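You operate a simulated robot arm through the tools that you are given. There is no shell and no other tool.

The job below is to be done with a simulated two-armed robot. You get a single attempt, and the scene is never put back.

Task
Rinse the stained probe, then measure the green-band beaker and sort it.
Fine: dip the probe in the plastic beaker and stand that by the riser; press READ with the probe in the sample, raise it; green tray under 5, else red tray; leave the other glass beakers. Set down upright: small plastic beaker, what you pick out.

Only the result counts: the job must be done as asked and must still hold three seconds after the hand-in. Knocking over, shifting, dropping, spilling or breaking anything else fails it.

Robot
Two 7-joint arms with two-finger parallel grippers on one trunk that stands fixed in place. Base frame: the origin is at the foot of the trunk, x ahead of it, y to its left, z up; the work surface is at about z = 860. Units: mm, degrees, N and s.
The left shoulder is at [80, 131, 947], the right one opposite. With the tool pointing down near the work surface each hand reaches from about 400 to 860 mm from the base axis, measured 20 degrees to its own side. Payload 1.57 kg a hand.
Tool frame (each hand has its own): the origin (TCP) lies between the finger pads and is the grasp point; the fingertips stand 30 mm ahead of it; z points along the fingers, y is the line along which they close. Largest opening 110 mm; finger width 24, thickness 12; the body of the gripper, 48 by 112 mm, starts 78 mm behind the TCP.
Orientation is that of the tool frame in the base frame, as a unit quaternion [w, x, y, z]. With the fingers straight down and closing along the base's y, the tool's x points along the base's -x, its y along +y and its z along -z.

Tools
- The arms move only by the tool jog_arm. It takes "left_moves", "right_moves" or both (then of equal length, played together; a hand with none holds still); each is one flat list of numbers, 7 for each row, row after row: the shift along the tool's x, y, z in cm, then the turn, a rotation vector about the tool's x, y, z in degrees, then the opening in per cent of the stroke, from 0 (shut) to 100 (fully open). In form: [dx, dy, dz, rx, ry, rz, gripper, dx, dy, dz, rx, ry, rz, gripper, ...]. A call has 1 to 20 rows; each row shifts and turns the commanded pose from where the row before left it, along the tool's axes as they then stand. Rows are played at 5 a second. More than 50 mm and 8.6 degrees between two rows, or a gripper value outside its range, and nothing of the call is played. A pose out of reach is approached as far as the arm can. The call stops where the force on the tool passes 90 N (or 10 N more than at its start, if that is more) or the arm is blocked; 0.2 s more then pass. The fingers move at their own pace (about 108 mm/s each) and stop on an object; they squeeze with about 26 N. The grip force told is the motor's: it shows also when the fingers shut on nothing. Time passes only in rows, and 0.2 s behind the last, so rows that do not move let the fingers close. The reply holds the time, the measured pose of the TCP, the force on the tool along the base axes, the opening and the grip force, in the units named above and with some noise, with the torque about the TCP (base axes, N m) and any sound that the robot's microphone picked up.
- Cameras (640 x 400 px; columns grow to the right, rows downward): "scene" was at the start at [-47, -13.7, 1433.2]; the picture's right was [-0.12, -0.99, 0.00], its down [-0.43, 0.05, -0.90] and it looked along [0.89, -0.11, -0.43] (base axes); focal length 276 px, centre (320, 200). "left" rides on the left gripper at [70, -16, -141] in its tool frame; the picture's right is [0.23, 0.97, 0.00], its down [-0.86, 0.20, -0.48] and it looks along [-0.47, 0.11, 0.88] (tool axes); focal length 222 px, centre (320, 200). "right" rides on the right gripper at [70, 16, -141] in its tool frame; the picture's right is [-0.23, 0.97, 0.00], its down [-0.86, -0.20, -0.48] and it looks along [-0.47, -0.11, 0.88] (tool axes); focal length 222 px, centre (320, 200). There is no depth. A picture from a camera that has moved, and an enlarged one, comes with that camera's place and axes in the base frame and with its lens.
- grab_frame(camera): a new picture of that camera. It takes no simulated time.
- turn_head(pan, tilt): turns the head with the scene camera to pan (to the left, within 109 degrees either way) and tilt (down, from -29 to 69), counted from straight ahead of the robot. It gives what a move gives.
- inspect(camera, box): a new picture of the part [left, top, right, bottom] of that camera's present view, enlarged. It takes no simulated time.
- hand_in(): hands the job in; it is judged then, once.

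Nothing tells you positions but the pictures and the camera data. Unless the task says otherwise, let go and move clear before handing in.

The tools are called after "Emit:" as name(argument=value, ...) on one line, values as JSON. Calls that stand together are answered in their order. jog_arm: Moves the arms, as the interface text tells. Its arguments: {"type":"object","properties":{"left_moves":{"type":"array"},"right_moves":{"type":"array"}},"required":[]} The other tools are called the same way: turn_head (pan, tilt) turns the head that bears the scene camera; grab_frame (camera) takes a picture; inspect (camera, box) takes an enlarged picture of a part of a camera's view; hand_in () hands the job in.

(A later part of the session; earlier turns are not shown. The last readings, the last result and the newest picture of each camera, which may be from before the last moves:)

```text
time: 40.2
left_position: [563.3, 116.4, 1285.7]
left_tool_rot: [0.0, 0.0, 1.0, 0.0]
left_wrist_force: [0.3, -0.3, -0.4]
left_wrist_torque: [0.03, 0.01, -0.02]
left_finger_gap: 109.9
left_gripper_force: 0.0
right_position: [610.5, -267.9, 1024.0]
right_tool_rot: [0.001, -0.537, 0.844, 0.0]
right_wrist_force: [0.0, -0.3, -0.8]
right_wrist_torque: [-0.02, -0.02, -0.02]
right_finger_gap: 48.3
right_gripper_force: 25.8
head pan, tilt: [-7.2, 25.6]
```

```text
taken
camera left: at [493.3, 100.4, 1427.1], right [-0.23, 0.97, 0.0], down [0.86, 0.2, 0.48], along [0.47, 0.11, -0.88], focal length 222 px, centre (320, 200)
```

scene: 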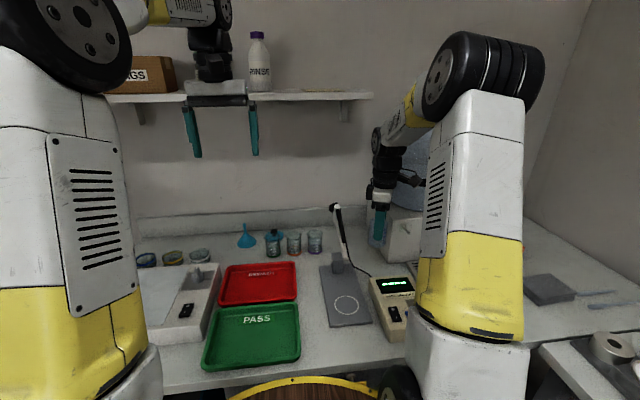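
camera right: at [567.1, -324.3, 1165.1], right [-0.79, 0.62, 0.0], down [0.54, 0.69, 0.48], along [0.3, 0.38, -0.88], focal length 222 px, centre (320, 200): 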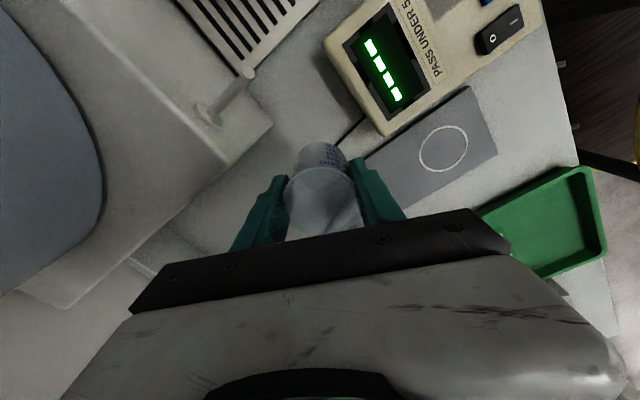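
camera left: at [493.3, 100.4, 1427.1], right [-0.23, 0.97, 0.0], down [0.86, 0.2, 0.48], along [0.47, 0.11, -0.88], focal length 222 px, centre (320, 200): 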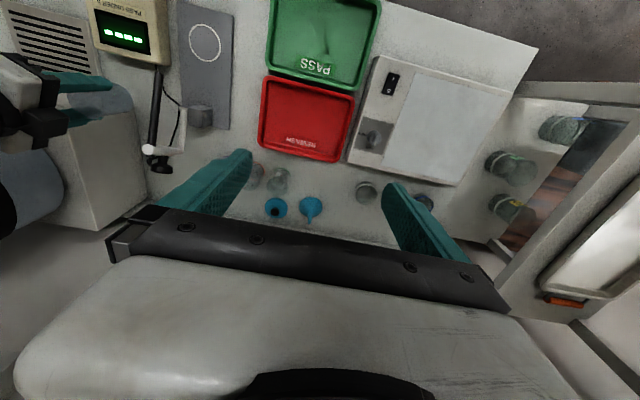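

The riser's left face is at y≈-322, so I'll set the beaker at about (680,-275). I'll yaw the hand to 90° and move over the spot.

Emit:
jog_arm(right_moves=[0, 0, 0, 0, 0, -5, 30, 0, 0, 0, 0, 0, -5, 30, 0, 0, 0, 0, 0, -5, 30, 0, 0, 0, 0, 0, -5, 30, 0, 0, 0, 0, 0, -5, 30, 0.15, -1.2, 0, 0, 0, 0, 30, 0.2, -1.8, 0, 0, 0, 0, 30, 0.2, -1.8, 0, 0, 0, 0, 30, 0.2, -1.4, 0, 0, 0, 0, 30, 0, -0.8, 0, 0, 0, 0, 30, 0, 0, 0, 0, 0, 0, 30])

Emit:
grab_frame(camera="scene")

Emit:
grab_frame(camera="right")

Emit:
grab_frame(camera="left")

```text
time: 42.6
left_position: [563.1, 117.1, 1286.4]
left_tool_rot: [0.0, 0.0, 1.0, 0.0]
left_wrist_force: [-0.1, 0.2, -0.8]
left_wrist_torque: [0.03, -0.01, 0.02]
left_finger_gap: 109.9
left_gripper_force: 0.0
right_position: [680.4, -274.8, 1022.7]
right_tool_rot: [0.0, -0.707, 0.707, 0.0]
right_wrist_force: [0.5, 0.7, -0.1]
right_wrist_torque: [0.01, 0.01, 0.03]
right_finger_gap: 48.5
right_gripper_force: 26.1
head pan, tilt: [-7.2, 25.6]
```

```text
taken
```

scene: 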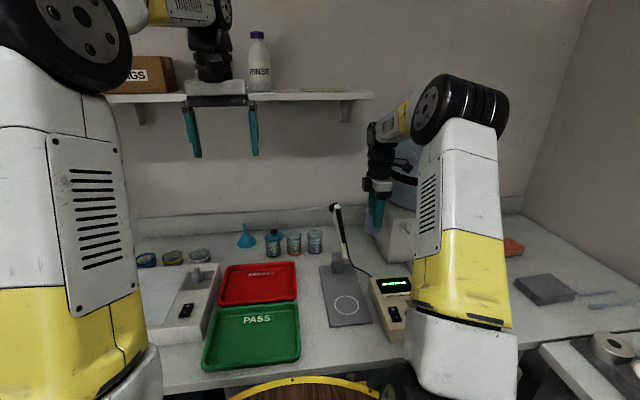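

```text
taken
camera right: at [665.4, -345.4, 1164.7], right [-0.97, 0.23, 0.0], down [0.2, 0.85, 0.48], along [0.11, 0.47, -0.88], focal length 222 px, centre (320, 200)
```

right: 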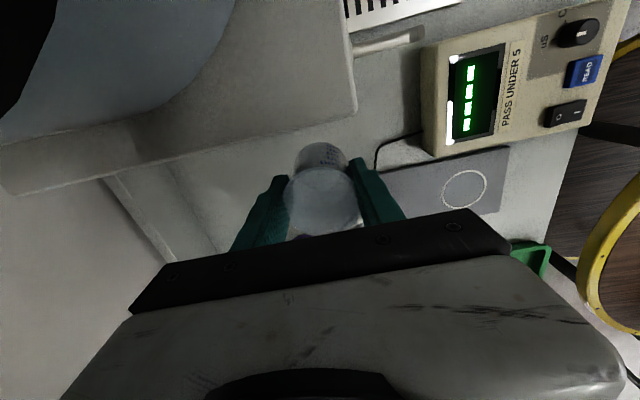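

```text
taken
camera left: at [493.3, 100.4, 1427.1], right [-0.23, 0.97, 0.0], down [0.86, 0.2, 0.48], along [0.47, 0.11, -0.88], focal length 222 px, centre (320, 200)
```

left: 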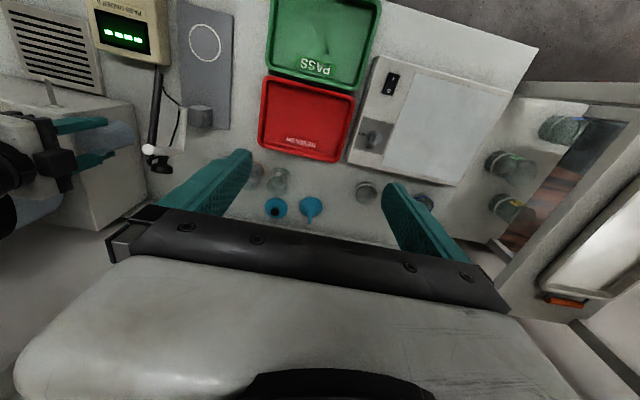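

The spot beside the riser is below the beaker. Lowering it.

Emit:
jog_arm(right_moves=[0, 0, 1, 0, 0, 0, 30, 0, 0, 2, 0, 0, 0, 30, 0, 0, 2, 0, 0, 0, 30, 0, 0, 2, 0, 0, 0, 30, 0, 0, 1.7, 0, 0, 0, 30, 0, 0, 1, 0, 0, 0, 30, 0, 0, 0, 0, 0, 0, 30])

Emit:
grab_frame(camera="right")

Emit:
inspect(camera="scene", box=[330, 160, 450, 280])

Emit:
inspect(camera="left", box=[0, 60, 220, 240])

```text
time: 44.2
left_position: [563.6, 116.4, 1285.9]
left_tool_rot: [-0.001, 0.0, 1.0, 0.0]
left_wrist_force: [-0.7, 0.6, -0.1]
left_wrist_torque: [-0.01, -0.01, 0.02]
left_finger_gap: 109.9
left_gripper_force: 0.1
right_position: [679.9, -275.1, 925.6]
right_tool_rot: [0.0, 0.707, -0.707, 0.0]
right_wrist_force: [0.7, -0.1, -0.6]
right_wrist_torque: [0.0, 0.01, 0.01]
right_finger_gap: 48.1
right_gripper_force: 26.0
head pan, tilt: [-7.2, 25.6]
```

```text
taken
camera right: at [664.0, -345.8, 1067.3], right [-0.97, 0.23, 0.0], down [0.2, 0.86, 0.48], along [0.11, 0.47, -0.88], focal length 222 px, centre (320, 200)
```

right: 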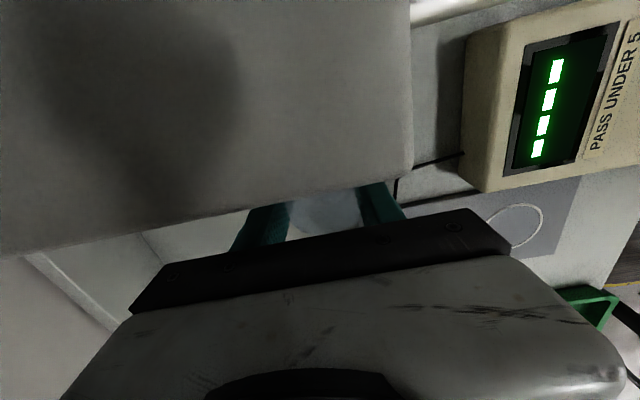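

```text
3.33 times, centred on (390, 220) of scene
camera zoom: at [-46.9, -13.7, 1433.2], right [-0.12, -0.99, 0.0], down [-0.43, 0.05, -0.9], along [0.89, -0.11, -0.43], focal length 922 px, centre (87, 133)
```

zoom: 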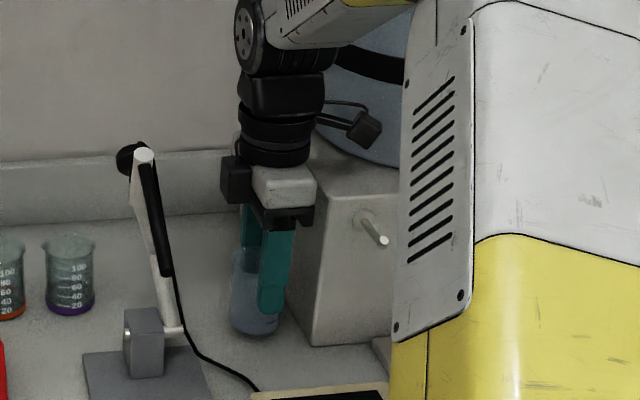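

```text
2.22 times, centred on (110, 150) of left
camera zoom: at [493.4, 100.4, 1427.1], right [-0.23, 0.97, 0.0], down [0.86, 0.2, 0.48], along [0.47, 0.11, -0.88], focal length 494 px, centre (787, 311)
```

zoom: 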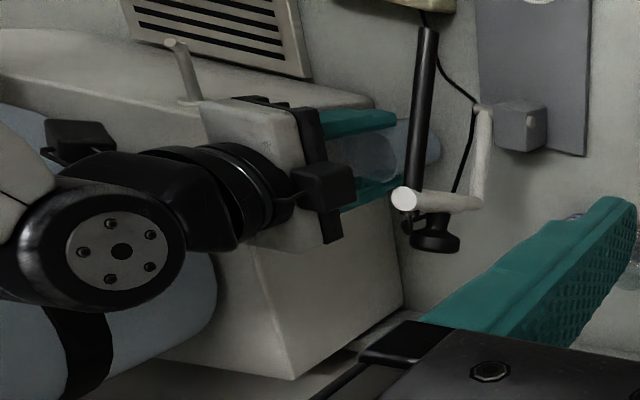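

About a centimetre remains. I'll lower the last part slowly and watch the force.

Emit:
jog_arm(right_moves=[0, 0, 0.5, 0, 0, 0, 30, 0, 0, 0.3, 0, 0, 0, 30, 0, 0, 0, 0, 0, 0, 30])

Emit:
inspect(camera="scene", box=[350, 220, 410, 270])

```text
time: 45.0
left_position: [564.9, 116.4, 1285.8]
left_tool_rot: [0.0, 0.0, 1.0, 0.0]
left_wrist_force: [-0.1, -0.2, 0.8]
left_wrist_torque: [0.0, 0.01, 0.03]
left_finger_gap: 110.1
left_gripper_force: 0.0
right_position: [679.8, -276.8, 918.9]
right_tool_rot: [0.0, 0.707, -0.707, 0.001]
right_wrist_force: [-0.7, 0.0, -1.6]
right_wrist_torque: [0.03, 0.04, 0.02]
right_finger_gap: 48.4
right_gripper_force: 26.1
head pan, tilt: [-7.2, 25.6]
```

```text
8.00 times, centred on (380, 245) of scene
camera zoom: at [-46.9, -13.7, 1433.2], right [-0.12, -0.99, 0.0], down [-0.43, 0.05, -0.9], along [0.89, -0.11, -0.43], focal length 2212 px, centre (-160, -160)
```

zoom: 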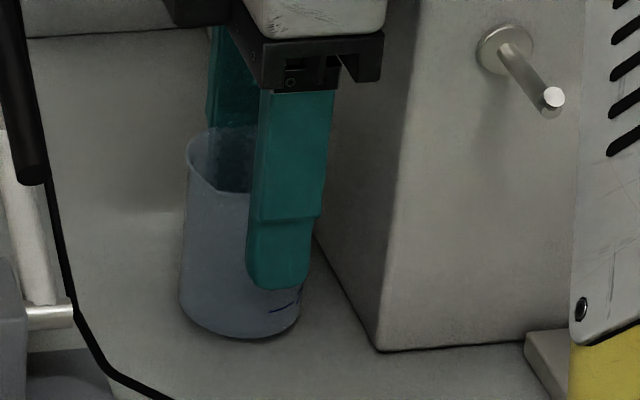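

Emit:
jog_arm(right_moves=[0, 0, 0.2, 0, 0, 0, 30, 0, 0, 0.2, 0, 0, 0, 30, 0, 0, 0, 0, 0, 0, 30])

```text
time: 45.8
left_position: [562.9, 116.1, 1285.2]
left_tool_rot: [0.0, 0.0, 1.0, 0.001]
left_wrist_force: [-0.6, 0.4, -0.1]
left_wrist_torque: [0.01, 0.03, -0.01]
left_finger_gap: 109.8
left_gripper_force: 0.1
right_position: [679.2, -275.1, 914.4]
right_tool_rot: [-0.001, -0.707, 0.707, 0.0]
right_wrist_force: [0.1, -0.2, -0.7]
right_wrist_torque: [0.0, 0.06, 0.04]
right_finger_gap: 48.2
right_gripper_force: 25.6
head pan, tilt: [-7.2, 25.6]
```

No contact yet at 914; I'll lower on in 1 mm steps.

Emit:
jog_arm(right_moves=[0, 0, 0.1, 0, 0, 0, 30, 0, 0, 0.1, 0, 0, 0, 30, 0, 0, 0, 0, 0, 0, 30])

Emit:
inspect(camera="scene", box=[350, 220, 410, 270])

```text
time: 46.6
left_position: [564.2, 116.6, 1285.5]
left_tool_rot: [0.0, 0.0, 1.0, 0.0]
left_wrist_force: [0.3, 0.1, -0.1]
left_wrist_torque: [0.0, -0.01, -0.03]
left_finger_gap: 109.8
left_gripper_force: 0.2
right_position: [680.3, -275.1, 911.6]
right_tool_rot: [0.0, -0.707, 0.707, 0.0]
right_wrist_force: [-0.2, -0.3, -0.3]
right_wrist_torque: [0.01, 0.0, 0.03]
right_finger_gap: 48.0
right_gripper_force: 25.5
head pan, tilt: [-7.2, 25.6]
```

```text
8.00 times, centred on (380, 245) of scene
camera zoom: at [-46.9, -13.7, 1433.2], right [-0.12, -0.99, 0.0], down [-0.43, 0.05, -0.9], along [0.89, -0.11, -0.43], focal length 2212 px, centre (-160, -160)
```

zoom: 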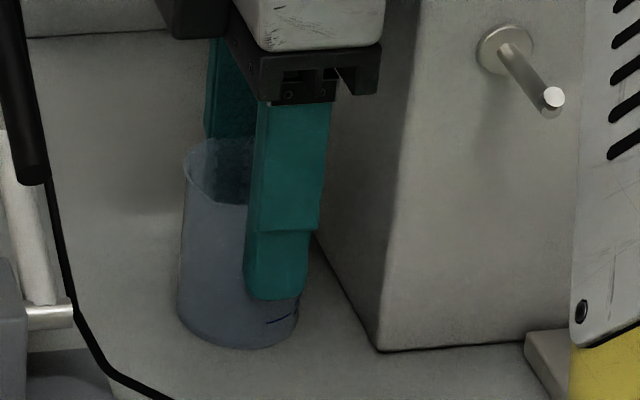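

Emit:
jog_arm(right_moves=[0, 0, 0.1, 0, 0, 0, 30, 0, 0, 0.1, 0, 0, 0, 30, 0, 0, 0, 0, 0, 0, 30])

Emit:
inspect(camera="scene", box=[350, 220, 410, 270])

```text
time: 47.4
left_position: [562.1, 117.6, 1286.4]
left_tool_rot: [0.0, 0.0, 1.0, 0.001]
left_wrist_force: [0.2, 0.3, -0.2]
left_wrist_torque: [-0.01, 0.01, 0.03]
left_finger_gap: 110.0
left_gripper_force: 0.1
right_position: [680.0, -275.9, 912.1]
right_tool_rot: [-0.001, 0.707, -0.707, 0.0]
right_wrist_force: [-3.6, 0.9, 12.2]
right_wrist_torque: [0.12, 0.24, 0.01]
right_finger_gap: 48.4
right_gripper_force: 26.6
head pan, tilt: [-7.2, 25.6]
```

```text
8.00 times, centred on (380, 245) of scene
camera zoom: at [-47.5, -13.5, 1433.2], right [-0.12, -0.99, 0.0], down [-0.43, 0.05, -0.9], along [0.89, -0.11, -0.43], focal length 2212 px, centre (-160, -160)
```

zoom: 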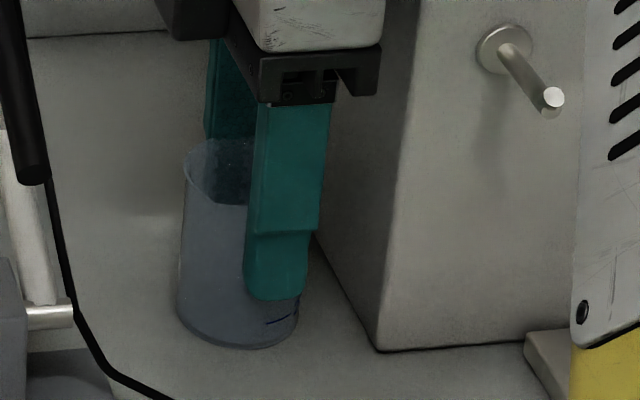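

The beaker touches the table. I'll ease up a millimetre, open slowly and rise straight up.

Emit:
jog_arm(right_moves=[0, 0, -0.08, 0, 0, 0, 30, 0, 0, 0, 0, 0, 0, 46, 0, 0, 0, 0, 0, 0, 52, 0, 0, 0, 0, 0, 0, 60, 0, 0, 0, 0, 0, 0, 68, 0, 0, 0, 0, 0, 0, 68, 0, 0, -2, 0, 0, 0, 68, 0, 0, -3, 0, 0, 0, 68, 0, 0, -4, 0, 0, 0, 68, 0, 0, -4, 0, 0, 0, 68, 0, 0, -4, 0, 0, 0, 68])

Emit:
grab_frame(camera="right")

Emit:
inspect(camera="scene", box=[330, 160, 450, 280])

```text
time: 49.8
left_position: [563.7, 116.6, 1285.7]
left_tool_rot: [0.001, 0.0, 1.0, 0.001]
left_wrist_force: [0.5, -0.6, -0.1]
left_wrist_torque: [0.01, 0.01, 0.01]
left_finger_gap: 110.1
left_gripper_force: 0.1
right_position: [678.2, -276.8, 1081.1]
right_tool_rot: [0.0, 0.707, -0.707, -0.001]
right_wrist_force: [1.3, 0.2, 0.1]
right_wrist_torque: [-0.01, 0.0, 0.01]
right_finger_gap: 74.7
right_gripper_force: 0.0
head pan, tilt: [-7.2, 25.6]
```

```text
taken
camera right: at [663.4, -346.6, 1222.8], right [-0.97, 0.23, 0.0], down [0.2, 0.85, 0.48], along [0.11, 0.47, -0.88], focal length 222 px, centre (320, 200)
```

right: 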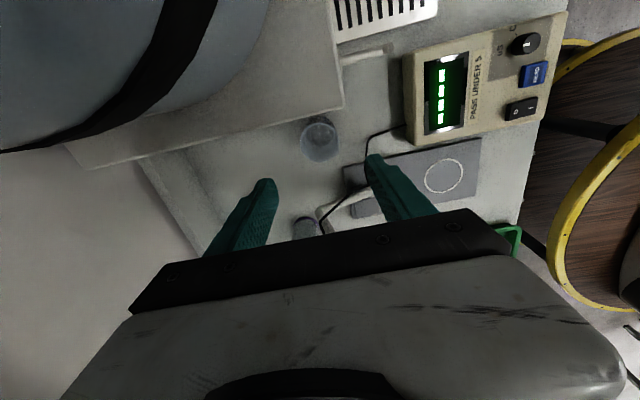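

```text
3.33 times, centred on (390, 220) of scene
camera zoom: at [-46.8, -13.7, 1433.2], right [-0.12, -0.99, 0.0], down [-0.43, 0.05, -0.9], along [0.89, -0.11, -0.43], focal length 922 px, centre (87, 133)
```

zoom: 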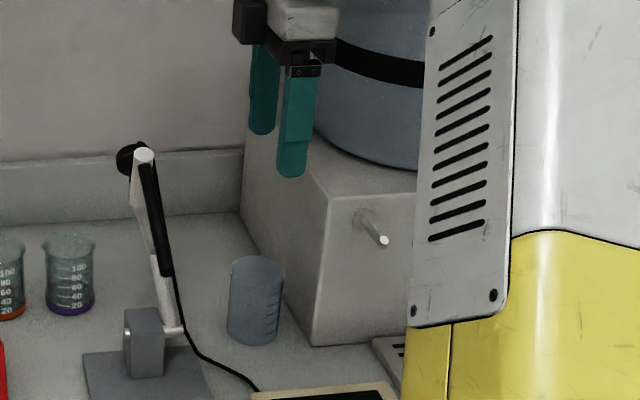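

The plastic beaker stands upright by the riser. Next the right hand withdraws while the left hand moves over the green-band beaker, yawed 45° to miss its neighbour and its spout.

Emit:
jog_arm(right_moves=[0, 0, -4, 0, 0, 0, 70, 0, 0, -4, 0, 0, 0, 70, 0, 0, -4, 0, 0, 0, 70, 0, 4, 0, 0, 0, 0, 70, 0, 4, 0, 0, 0, 0, 70, 0, 4, 0, 0, 0, 0, 70, 0, 4, 0, 0, 0, 0, 70, 0, 0, 0, 0, 0, 8.2, 70, 0, 0, 0, 0, 0, 8.2, 70, 0, 0, 0, 0, 0, 8.2, 70, 0, 0, 0, 0, 0, 8.2, 70, 0, 0, 0, 0, 0, 8.2, 70, 0, 0, 0, 0, 0, 8.2, 70, 0, 0, 0, 0, 0, 8.2, 70, 0, 0, 0, 0, 0, 8.2, 70, 0, 0, 0, 0, 0, 8.2, 70, 0, 0, 0, 0, 0, 8.2, 70, 0, 0, 0, 0, 0, 8, 70], left_moves=[0, 0, 0, 0, 0, 0, 100, 0, 0, 0, 0, 0, 0, 100, 0, 0, 0, 0, 0, 0, 100, -2.7, -1.17, 3.7, 0, 0, 0, 90, -2.7, -1.17, 3.7, 0, 0, 0, 80, -2.7, -1.17, 3.7, 0, 0, 0, 70, -2.7, -1.17, 3.7, 0, 0, 0, 65, -2.7, -1.17, 3.7, 0, 0, 0, 65, -2.7, -1.17, 3.7, 0, 0, 0, 65, 0, 0, 0, 0, 0, 7.5, 65, 0, 0, 0, 0, 0, 7.5, 65, 0, 0, 0, 0, 0, 7.5, 65, 0, 0, 0, 0, 0, 7.5, 65, 0, 0, 0, 0, 0, 7.5, 65, 0, 0, 0, 0, 0, 7.5, 65, 0, 0, 0, 0, 0, 0, 65, 0, 0, 0, 0, 0, 0, 65, 0, 0, 0, 0, 0, 0, 65])

Emit:
grab_frame(camera="left")

Emit:
grab_frame(camera="scene")

Emit:
grab_frame(camera="right")

```text
time: 53.6
left_position: [725.6, 46.6, 1063.1]
left_tool_rot: [0.001, 0.382, 0.924, -0.001]
left_wrist_force: [-0.4, -0.8, 0.8]
left_wrist_torque: [0.0, 0.03, 0.0]
left_finger_gap: 71.2
left_gripper_force: 0.0
right_position: [518.7, -274.2, 1201.7]
right_tool_rot: [0.0, 0.003, 1.0, 0.0]
right_wrist_force: [0.1, 0.4, -0.4]
right_wrist_torque: [-0.07, 0.01, -0.02]
right_finger_gap: 76.7
right_gripper_force: 0.0
head pan, tilt: [-7.2, 25.6]
```

```text
taken
camera left: at [664.6, 84.4, 1205.1], right [0.53, 0.85, 0.0], down [0.75, -0.46, 0.48], along [0.41, -0.25, -0.88], focal length 222 px, centre (320, 200)
```

left: 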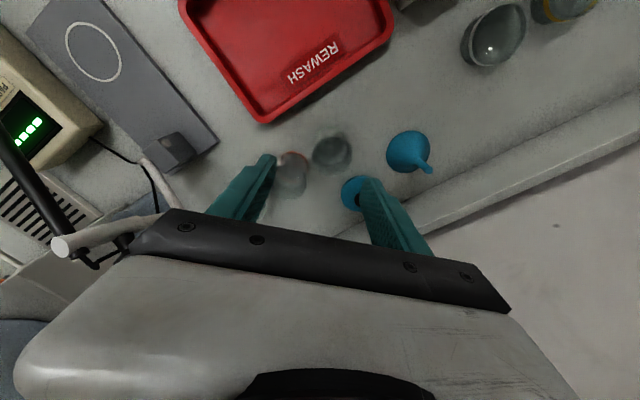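

```text
taken
```

scene: 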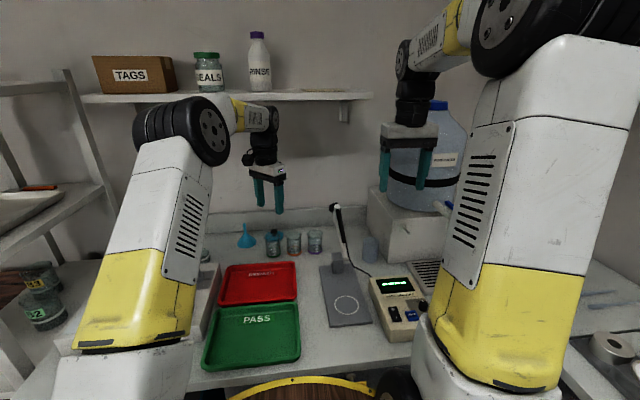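

```text
taken
camera right: at [450.8, -258.6, 1343.0], right [0.23, 0.97, 0.0], down [0.85, -0.2, 0.48], along [0.47, -0.11, -0.88], focal length 222 px, centre (320, 200)
```

right: 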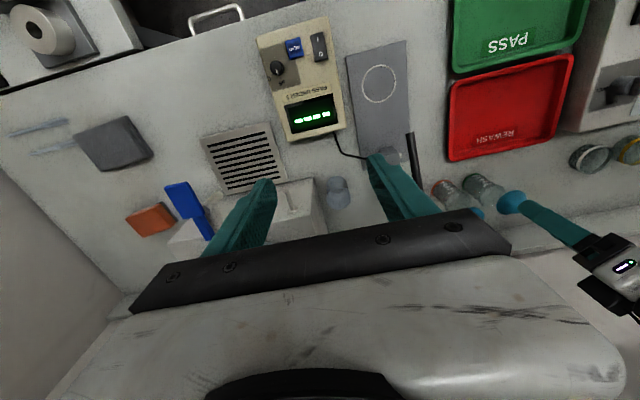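

I'll check the green-band beaker closely and measure its position.

Emit:
inspect(camera="left", box=[260, 100, 380, 220])

Emit:
inspect(camera="scene", box=[230, 170, 330, 270])

```text
3.33 times, centred on (320, 160) of left
camera zoom: at [664.6, 84.4, 1205.1], right [0.53, 0.85, 0.0], down [0.75, -0.46, 0.48], along [0.41, -0.25, -0.88], focal length 740 px, centre (320, 333)
```

zoom: 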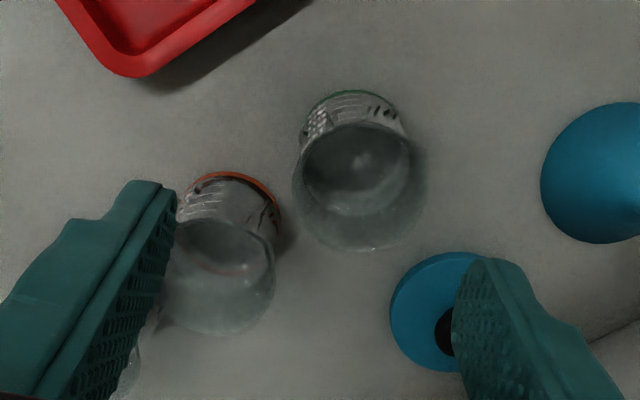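

```text
4.00 times, centred on (280, 220) of scene
camera zoom: at [-46.9, -13.7, 1433.2], right [-0.12, -0.99, 0.0], down [-0.43, 0.05, -0.9], along [0.89, -0.11, -0.43], focal length 1106 px, centre (480, 120)
```

zoom: 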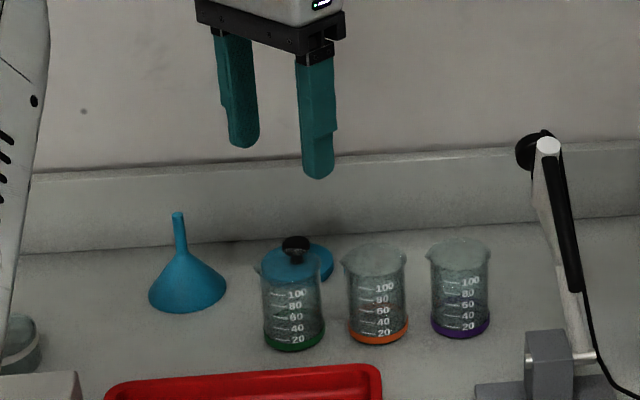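

The close view puts the green-band beaker nearer (744,51). I'll shift over it, go down a little and check again.

Emit:
jog_arm(left_moves=[-0.85, 1.55, 2, 0, 0, 0, 65, 0, 0, 3, 0, 0, 0, 65, 0, 0, 0, 0, 0, 0, 65])

Emit:
inspect(camera="left", box=[240, 60, 400, 220])

Emit:
inspect(camera="scene", box=[230, 170, 330, 270])

```text
time: 54.4
left_position: [742.7, 50.2, 1014.1]
left_tool_rot: [0.0, 0.383, 0.924, 0.0]
left_wrist_force: [-0.2, -0.7, -0.3]
left_wrist_torque: [-0.01, 0.0, -0.03]
left_finger_gap: 71.4
left_gripper_force: 0.1
right_position: [520.1, -274.7, 1201.1]
right_tool_rot: [0.0, 0.001, 1.0, 0.0]
right_wrist_force: [-1.1, 0.6, -0.2]
right_wrist_torque: [0.02, -0.05, -0.03]
right_finger_gap: 77.0
right_gripper_force: 0.0
head pan, tilt: [-7.2, 25.6]
```

```text
2.50 times, centred on (320, 140) of left
camera zoom: at [681.0, 88.1, 1155.3], right [0.53, 0.85, 0.0], down [0.75, -0.46, 0.48], along [0.41, -0.25, -0.88], focal length 555 px, centre (320, 350)
```

zoom: 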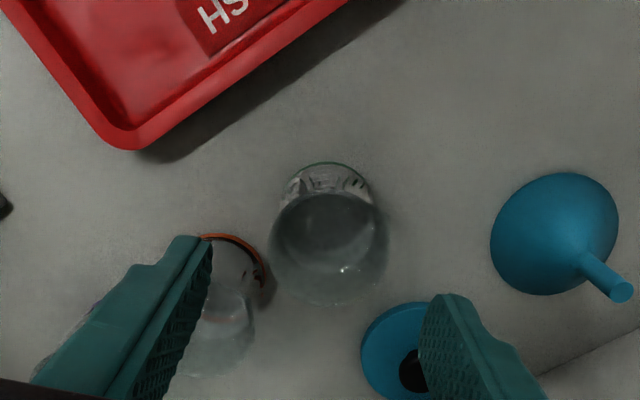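

```text
4.00 times, centred on (280, 220) of scene
camera zoom: at [-46.9, -13.7, 1433.2], right [-0.12, -0.99, 0.0], down [-0.43, 0.05, -0.9], along [0.89, -0.11, -0.43], focal length 1106 px, centre (480, 120)
```

zoom: 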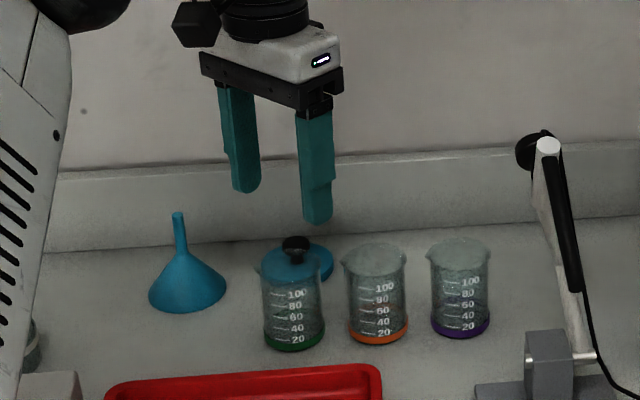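

The beaker is at about (745,53). Descending around it, checking midway.

Emit:
jog_arm(left_moves=[0.03, 0.39, 0, 0, 0, 0, 65, 0, 0, 3, 0, 0, 0, 65, 0, 0, 2.5, 0, 0, 0, 65, 0, 0, 0, 0, 0, 0, 65])

Emit:
inspect(camera="left", box=[240, 60, 400, 220])

Emit:
inspect(camera="scene", box=[230, 190, 320, 280])

```text
time: 55.4
left_position: [746.1, 53.7, 958.5]
left_tool_rot: [0.001, 0.382, 0.924, 0.0]
left_wrist_force: [0.4, 0.6, 0.2]
left_wrist_torque: [-0.01, 0.03, -0.02]
left_finger_gap: 71.7
left_gripper_force: 0.0
right_position: [518.6, -275.7, 1202.5]
right_tool_rot: [0.0, 0.001, 1.0, 0.0]
right_wrist_force: [0.2, -0.6, -0.7]
right_wrist_torque: [-0.02, 0.0, -0.04]
right_finger_gap: 77.1
right_gripper_force: 0.1
head pan, tilt: [-7.2, 25.6]
```

```text
2.50 times, centred on (320, 140) of left
camera zoom: at [684.0, 91.4, 1100.0], right [0.53, 0.85, 0.0], down [0.75, -0.46, 0.48], along [0.41, -0.25, -0.88], focal length 555 px, centre (320, 350)
```

zoom: 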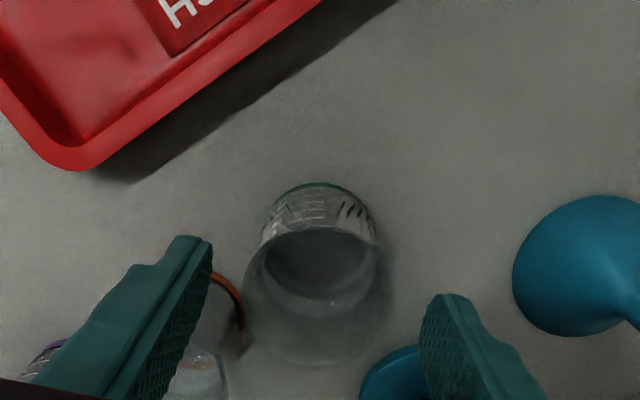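

```text
4.44 times, centred on (275, 235) of scene
camera zoom: at [-46.9, -13.7, 1433.2], right [-0.12, -0.99, 0.0], down [-0.43, 0.05, -0.9], along [0.89, -0.11, -0.43], focal length 1229 px, centre (520, 44)
```

zoom: 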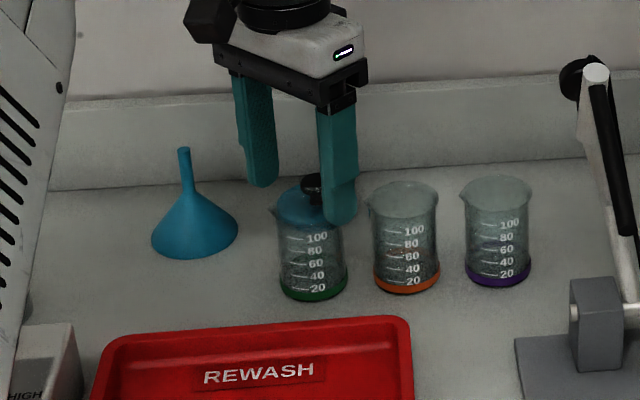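

The beaker is still centred and the fingers clear its neighbours. Descending the rest and closing gently.

Emit:
jog_arm(left_moves=[0, 0, 2.5, 0, 0, 0, 65, 0, 0, 2.3, 0, 0, 0, 65, 0, 0, 0, 0, 0, 0, 65])

Emit:
inspect(camera="left", box=[220, 60, 420, 260])

Emit:
inspect(camera="scene", box=[230, 190, 320, 280])

Emit:
inspect(camera="right", box=[380, 120, 640, 300])

```text
time: 56.2
left_position: [745.7, 52.6, 911.6]
left_tool_rot: [0.001, 0.382, 0.924, 0.0]
left_wrist_force: [0.5, 0.0, 1.0]
left_wrist_torque: [-0.02, 0.0, 0.0]
left_finger_gap: 71.6
left_gripper_force: 0.1
right_position: [519.9, -275.0, 1201.2]
right_tool_rot: [0.0, 0.0, 1.0, 0.0]
right_wrist_force: [0.3, 0.2, 0.8]
right_wrist_torque: [-0.01, 0.01, 0.0]
right_finger_gap: 76.9
right_gripper_force: 0.0
head pan, tilt: [-7.2, 25.6]
```

```text
2.00 times, centred on (320, 160) of left
camera zoom: at [684.1, 91.2, 1053.4], right [0.53, 0.85, 0.0], down [0.75, -0.46, 0.48], along [0.41, -0.25, -0.88], focal length 444 px, centre (320, 280)
```

zoom: 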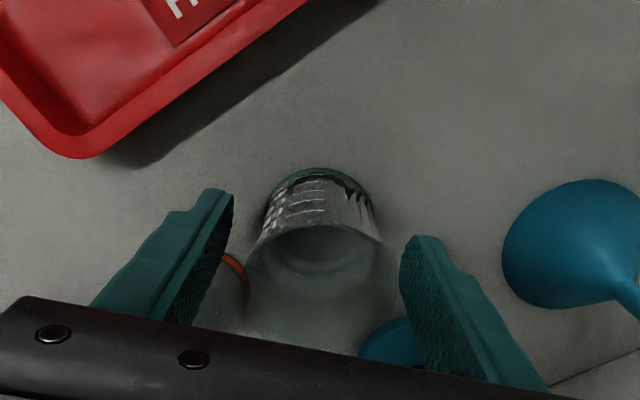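

```text
4.44 times, centred on (275, 235) of scene
camera zoom: at [-46.9, -13.7, 1433.2], right [-0.12, -0.99, 0.0], down [-0.43, 0.05, -0.9], along [0.89, -0.11, -0.43], focal length 1229 px, centre (520, 44)
```

zoom: 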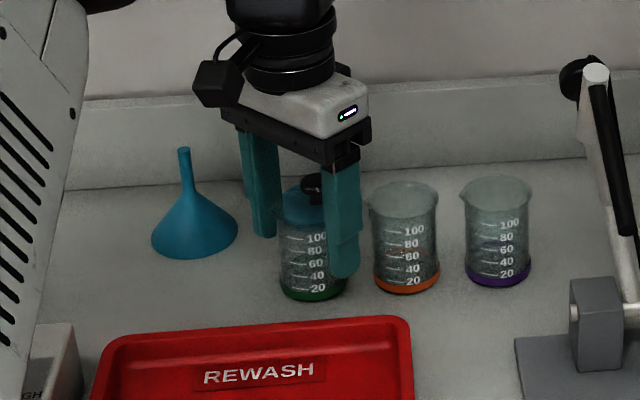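

```text
2.22 times, centred on (510, 210) of right
camera zoom: at [450.8, -258.7, 1343.0], right [0.23, 0.97, 0.0], down [0.86, -0.2, 0.48], along [0.47, -0.11, -0.88], focal length 494 px, centre (-102, 178)
```

zoom: 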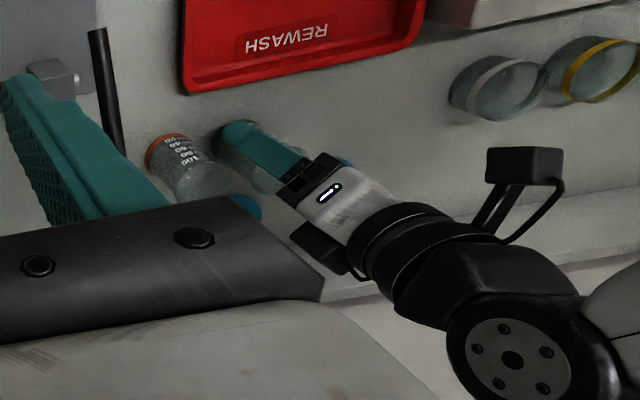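

The fingers straddle the beaker. Closing slowly.

Emit:
jog_arm(left_moves=[0, 0, 0, 0, 0, 0, 58, 0, 0, 0, 0, 0, 0, 54, 0, 0, 0, 0, 0, 0, 51, 0, 0, 0, 0, 0, 0, 48, 0, 0, 0, 0, 0, 0, 45, 0, 0, 0, 0, 0, 0, 42, 0, 0, 0, 0, 0, 0, 30, 0, 0, 0, 0, 0, 0, 30])

Emit:
inspect(camera="left", box=[220, 60, 420, 260])

```text
time: 58.0
left_position: [745.6, 52.6, 912.6]
left_tool_rot: [0.0, 0.383, 0.924, 0.0]
left_wrist_force: [1.2, -0.2, 0.9]
left_wrist_torque: [0.0, -0.02, -0.03]
left_finger_gap: 48.5
left_gripper_force: 25.4
right_position: [520.4, -274.4, 1201.6]
right_tool_rot: [-0.001, 0.0, 1.0, 0.0]
right_wrist_force: [-0.1, 0.1, -0.3]
right_wrist_torque: [0.01, 0.02, 0.02]
right_finger_gap: 76.9
right_gripper_force: 0.1
head pan, tilt: [-7.2, 25.6]
```

```text
2.00 times, centred on (320, 160) of left
camera zoom: at [684.1, 91.2, 1053.8], right [0.53, 0.85, 0.0], down [0.75, -0.46, 0.48], along [0.41, -0.25, -0.88], focal length 444 px, centre (320, 280)
```

zoom: 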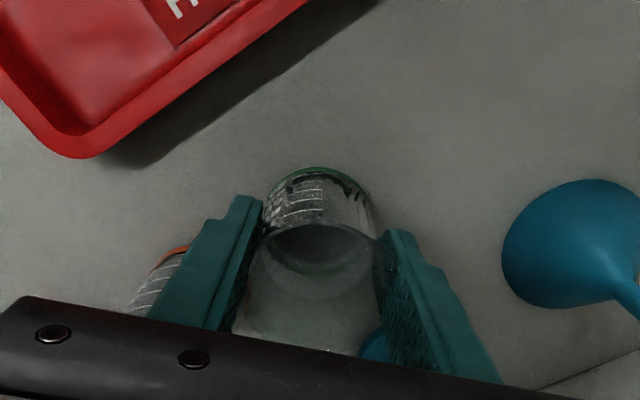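

The green-band beaker is held. I'll lift it straight up 12 cm, and move the right hand a bit further away.

Emit:
jog_arm(left_moves=[0, 0, -0.6, 0, 0, 0, 30, 0, 0, -1.4, 0, 0, 0, 30, 0, 0, -2, 0, 0, 0, 30, 0, 0, -2, 0, 0, 0, 30, 0, 0, -2, 0, 0, 0, 30, 0, 0, -2, 0, 0, 0, 30, 0, 0, -1.4, 0, 0, 0, 30, 0, 0, -0.6, 0, 0, 0, 30, 0, 0, 0, 0, 0, 0, 30], right_moves=[0, 0, -2, 0, 0, 0, 70, 0, 0, -3, 0, 0, 0, 70, 0, -2, 0, 0, 0, 0, 70, 0, -3, 0, 0, 0, 0, 70, 0, -3, 0, 0, 0, 0, 70, 0, -2, 0, 0, 0, 0, 70, 0, 0, 0, 0, 0, 0, 70, 0, 0, 0, 0, 0, 0, 70, 0, 0, 0, 0, 0, 0, 70])

Emit:
grab_frame(camera="left")

Emit:
grab_frame(camera="scene")

```text
time: 60.0
left_position: [744.5, 54.2, 1030.4]
left_tool_rot: [-0.001, 0.383, 0.924, 0.0]
left_wrist_force: [0.0, 0.4, -2.1]
left_wrist_torque: [0.02, 0.01, -0.03]
left_finger_gap: 48.8
left_gripper_force: 25.8
right_position: [520.3, -375.9, 1253.7]
right_tool_rot: [-0.001, 0.0, 1.0, 0.0]
right_wrist_force: [0.8, -0.3, 0.4]
right_wrist_torque: [0.01, 0.02, -0.01]
right_finger_gap: 77.0
right_gripper_force: 0.0
head pan, tilt: [-7.2, 25.6]
```

```text
taken
camera left: at [683.8, 92.2, 1171.7], right [0.53, 0.85, 0.0], down [0.75, -0.46, 0.48], along [0.41, -0.25, -0.88], focal length 222 px, centre (320, 200)
```

left: 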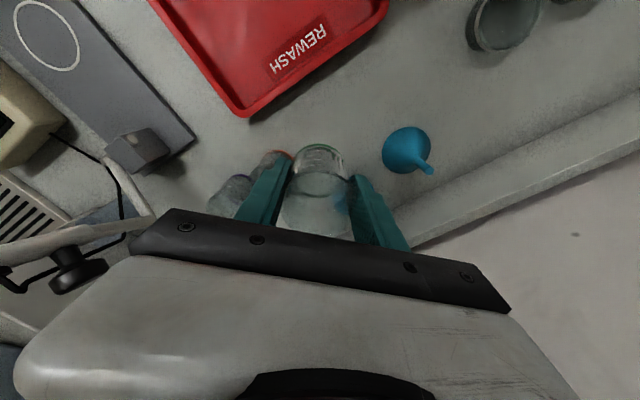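

```text
taken
```

scene: 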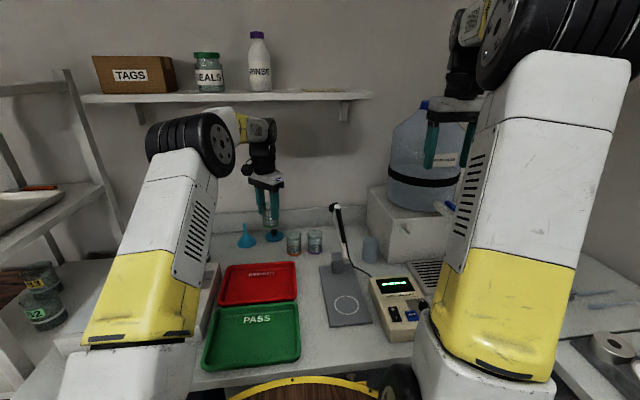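

Lifted cleanly. Now I'll carry it toward the robot to x≈477, well away from the probe.

Emit:
jog_arm(left_moves=[0.5, -0.5, 0, 0, 0, 0, 30, 1.0, -1.0, 0, 0, 0, 0, 30, 1.414, -1.414, 0, 0, 0, 0, 30, 1.414, -1.414, 0, 0, 0, 0, 30, 1.414, -1.414, 0, 0, 0, 0, 30, 1.414, -1.414, 0, 0, 0, 0, 30, 1.414, -1.414, 0, 0, 0, 0, 30, 1.414, -1.414, 0, 0, 0, 0, 30, 1.414, -1.414, 0, 0, 0, 0, 30, 1.414, -1.414, 0, 0, 0, 0, 30, 1.414, -1.414, 0, 0, 0, 0, 30, 1.414, -1.414, 0, 0, 0, 0, 30, 1.414, -1.414, 0, 0, 0, 0, 30, 1.2, -1.2, 0, 0, 0, 0, 30, 0.6, -0.6, 0, 0, 0, 0, 30, 0, 0, 0, 0, 0, 0, 30])

Emit:
grab_frame(camera="left")

Emit:
grab_frame(camera="scene")

```text
time: 63.4
left_position: [477.7, 53.3, 1029.4]
left_tool_rot: [0.0, 0.382, 0.924, 0.0]
left_wrist_force: [-0.5, 1.0, -0.1]
left_wrist_torque: [-0.03, 0.0, 0.01]
left_finger_gap: 48.2
left_gripper_force: 26.4
right_position: [520.0, -376.6, 1253.6]
right_tool_rot: [0.0, 0.0, 1.0, 0.0]
right_wrist_force: [-0.6, 0.1, -0.5]
right_wrist_torque: [-0.01, 0.01, -0.01]
right_finger_gap: 76.9
right_gripper_force: 0.0
head pan, tilt: [-7.2, 25.6]
```

```text
taken
camera left: at [416.7, 92.0, 1171.7], right [0.53, 0.85, 0.0], down [0.75, -0.46, 0.48], along [0.41, -0.25, -0.88], focal length 222 px, centre (320, 200)
```

left: 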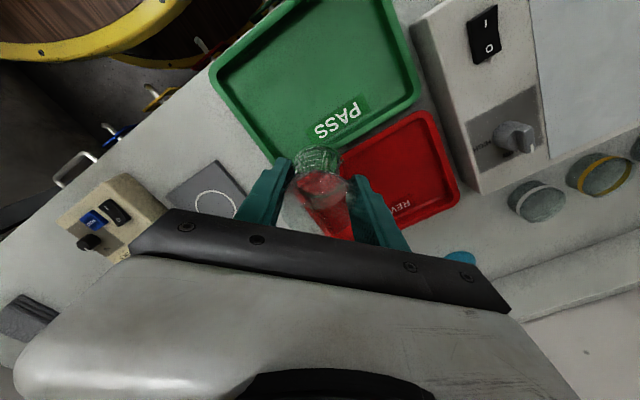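

```text
taken
```

scene: 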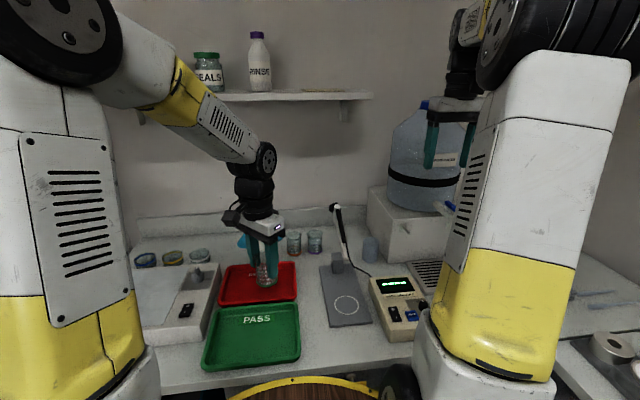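

Now across toward the white circle.

Emit:
jog_arm(left_moves=[-0.5, -0.5, 0, 0, 0, 0, 30, -1.0, -1.0, 0, 0, 0, 0, 30, -1.414, -1.414, 0, 0, 0, 0, 30, -1.414, -1.414, 0, 0, 0, 0, 30, -1.414, -1.414, 0, 0, 0, 0, 30, -1.414, -1.414, 0, 0, 0, 0, 30, -1.414, -1.414, 0, 0, 0, 0, 30, -1.414, -1.414, 0, 0, 0, 0, 30, -1.414, -1.414, 0, 0, 0, 0, 30, -1.414, -1.414, 0, 0, 0, 0, 30, -1.0, -1.0, 0, 0, 0, 0, 30, -0.6, -0.6, 0, 0, 0, 0, 30, 0, 0, 0, 0, 0, 0, 30])

Emit:
grab_frame(camera="left")

Emit:
grab_frame(camera="scene")

Emit:
grab_frame(camera="right")

```text
time: 66.2
left_position: [478.6, -150.1, 1028.8]
left_tool_rot: [0.001, 0.383, 0.924, 0.0]
left_wrist_force: [0.2, 0.7, -1.2]
left_wrist_torque: [0.02, 0.01, 0.0]
left_finger_gap: 48.5
left_gripper_force: 26.6
right_position: [521.6, -375.1, 1252.4]
right_tool_rot: [0.001, -0.001, 1.0, 0.0]
right_wrist_force: [0.2, -0.3, -0.3]
right_wrist_torque: [-0.02, 0.0, 0.01]
right_finger_gap: 76.9
right_gripper_force: 0.0
head pan, tilt: [-7.2, 25.6]
```

```text
taken
camera left: at [417.7, -111.3, 1171.2], right [0.53, 0.85, 0.0], down [0.75, -0.46, 0.48], along [0.41, -0.25, -0.88], focal length 222 px, centre (320, 200)
```

left: 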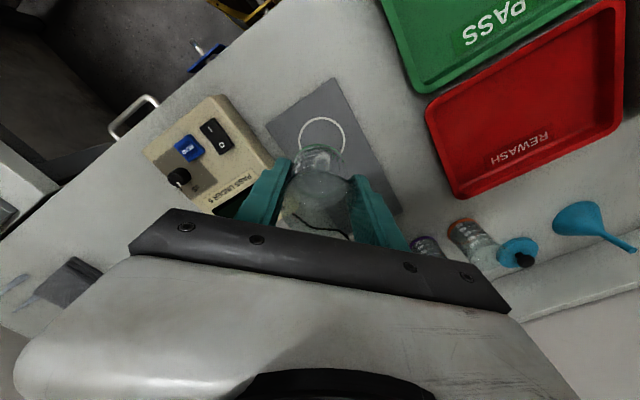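

```text
taken
```

scene: 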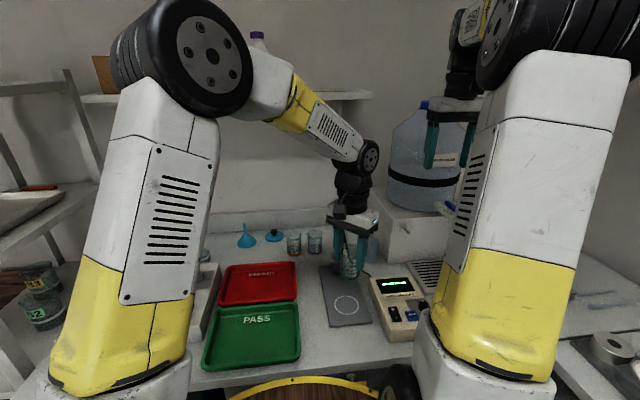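

```text
taken
camera right: at [451.8, -359.9, 1394.0], right [0.23, 0.97, 0.0], down [0.86, -0.2, 0.48], along [0.47, -0.11, -0.88], focal length 222 px, centre (320, 200)
```

right: 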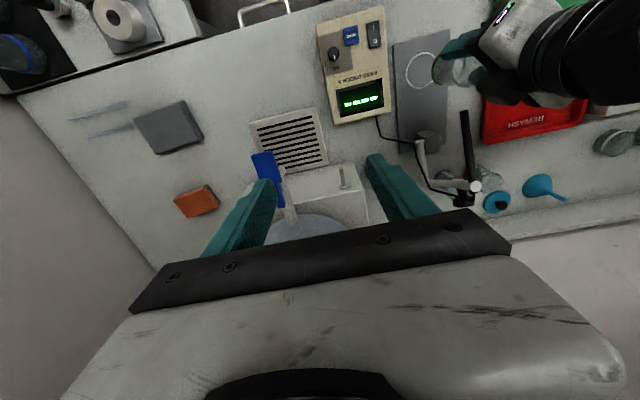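

Emit:
inspect(camera="right", box=[300, 10, 460, 130])

Emit:
inspect(camera="scene", box=[310, 190, 430, 330])

Emit:
inspect(camera="left", box=[240, 80, 420, 250])

```text
3.33 times, centred on (380, 70) of right
camera zoom: at [451.8, -359.9, 1394.0], right [0.23, 0.97, 0.0], down [0.86, -0.2, 0.48], along [0.47, -0.11, -0.88], focal length 740 px, centre (120, 633)
```

zoom: 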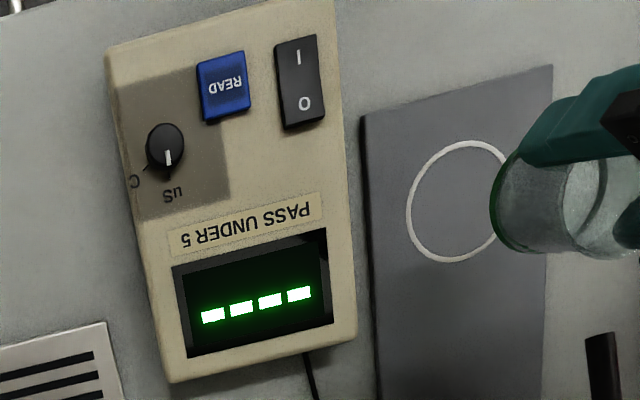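

```text
2.86 times, centred on (370, 260) of scene
camera zoom: at [-46.9, -13.8, 1433.2], right [-0.12, -0.99, 0.0], down [-0.43, 0.05, -0.9], along [0.89, -0.11, -0.43], focal length 790 px, centre (177, 29)
```

zoom: 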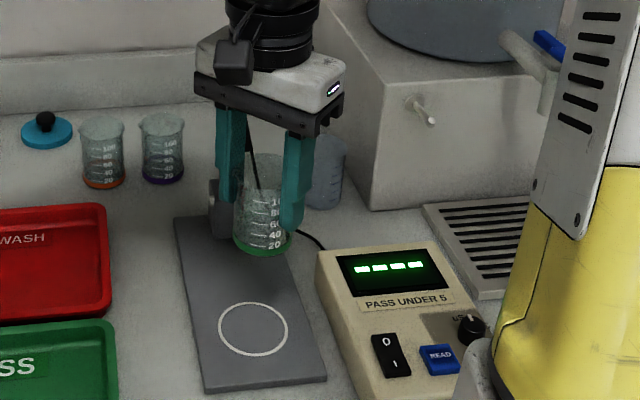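

```text
2.35 times, centred on (330, 165) of left
camera zoom: at [417.7, -111.3, 1171.2], right [0.53, 0.85, 0.0], down [0.75, -0.46, 0.48], along [0.41, -0.25, -0.88], focal length 523 px, centre (296, 282)
```

zoom: 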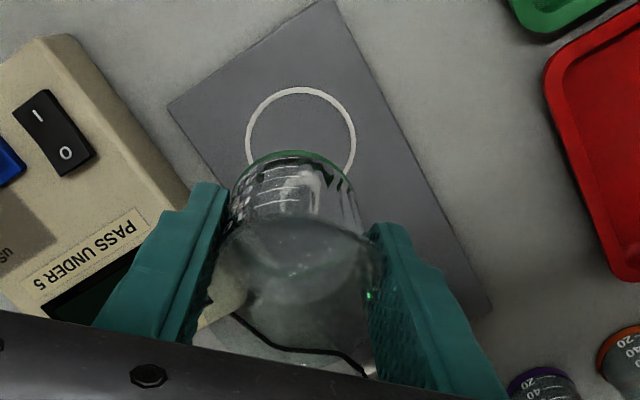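

The beaker is above the circle. The READ button is near (398,-291,899). I'll lower the beaker part way and check the clearance to the probe.

Emit:
jog_arm(left_moves=[0, 0, 1, 0, 0, 0, 30, 0, 0, 2, 0, 0, 0, 30, 0, 0, 2, 0, 0, 0, 30, 0, 0, 1, 0, 0, 0, 30, 0, 0, 0, 0, 0, 0, 30])

Emit:
inspect(camera="right", box=[380, 0, 560, 220])

Emit:
inspect(camera="scene", box=[310, 190, 430, 330])

```text
time: 67.4
left_position: [478.5, -149.2, 969.2]
left_tool_rot: [0.001, 0.382, 0.924, 0.0]
left_wrist_force: [0.2, -0.8, -1.6]
left_wrist_torque: [0.0, 0.0, 0.01]
left_finger_gap: 48.4
left_gripper_force: 25.8
right_position: [520.2, -375.9, 1252.0]
right_tool_rot: [-0.001, 0.001, 1.0, 0.0]
right_wrist_force: [-0.2, -1.1, -0.4]
right_wrist_torque: [0.03, 0.0, -0.04]
right_finger_gap: 76.8
right_gripper_force: 0.0
head pan, tilt: [-7.2, 25.6]
```

```text
1.82 times, centred on (470, 110) of right
camera zoom: at [451.8, -359.9, 1394.0], right [0.23, 0.97, 0.0], down [0.86, -0.2, 0.48], along [0.47, -0.11, -0.88], focal length 404 px, centre (47, 364)
```

zoom: 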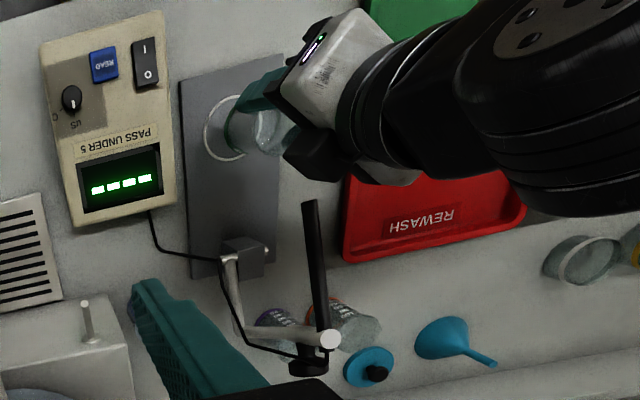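

```text
2.86 times, centred on (370, 260) of scene
camera zoom: at [-46.9, -13.8, 1433.2], right [-0.12, -0.99, 0.0], down [-0.43, 0.05, -0.9], along [0.89, -0.11, -0.43], focal length 790 px, centre (177, 29)
```

zoom: 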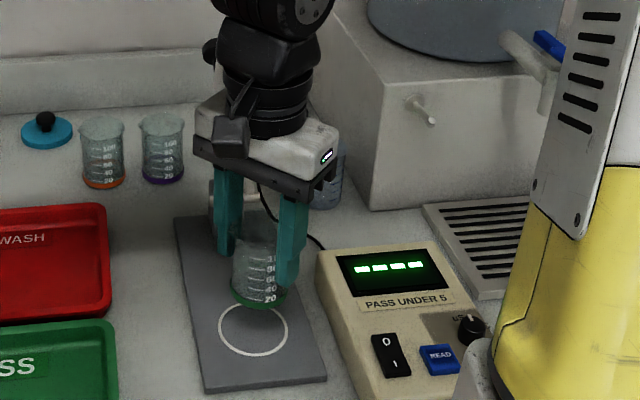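

There is roughly 14 mm between the hand and the probe tip, and the lowering is vertical. Continuing down.

Emit:
jog_arm(left_moves=[0, 0, 1, 0, 0, 0, 30, 0, 0, 1.5, 0, 0, 0, 30, 0, 0, 1, 0, 0, 0, 30, 0, 0, 0.4, 0, 0, 0, 30, 0, 0, 0, 0, 0, 0, 30])

Emit:
inspect(camera="right", box=[380, 0, 560, 220])

Emit:
inspect(camera="scene", box=[310, 240, 390, 330])

```text
time: 68.6
left_position: [477.7, -149.6, 933.4]
left_tool_rot: [-0.001, 0.383, 0.924, 0.001]
left_wrist_force: [0.5, 0.5, -0.4]
left_wrist_torque: [-0.05, -0.02, -0.01]
left_finger_gap: 48.4
left_gripper_force: 26.6
right_position: [521.2, -374.2, 1253.2]
right_tool_rot: [0.0, 0.0, 1.0, 0.0]
right_wrist_force: [0.6, -0.3, 0.7]
right_wrist_torque: [0.03, 0.01, 0.01]
right_finger_gap: 77.0
right_gripper_force: 0.1
head pan, tilt: [-7.2, 25.6]
```

```text
1.82 times, centred on (470, 110) of right
camera zoom: at [451.8, -359.9, 1394.0], right [0.23, 0.97, 0.0], down [0.86, -0.2, 0.48], along [0.47, -0.11, -0.88], focal length 404 px, centre (47, 364)
```

zoom: 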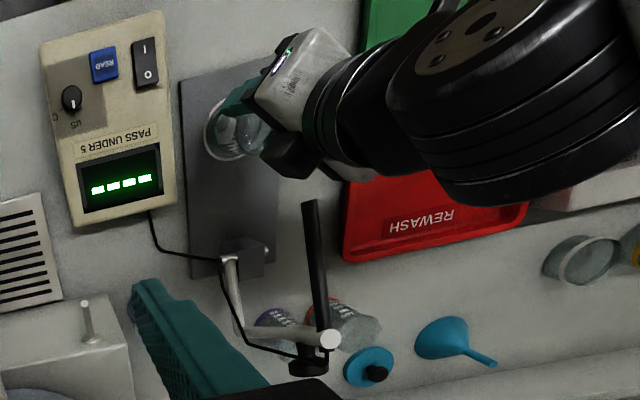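

```text
4.44 times, centred on (350, 285) of scene
camera zoom: at [-46.9, -13.8, 1433.2], right [-0.12, -0.99, 0.0], down [-0.43, 0.05, -0.9], along [0.89, -0.11, -0.43], focal length 1229 px, centre (187, -178)
```

zoom: 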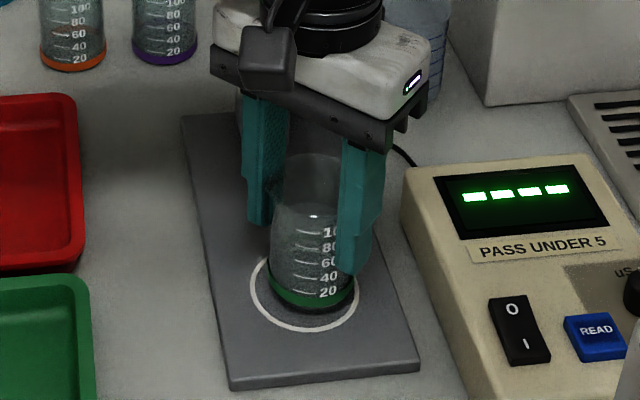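

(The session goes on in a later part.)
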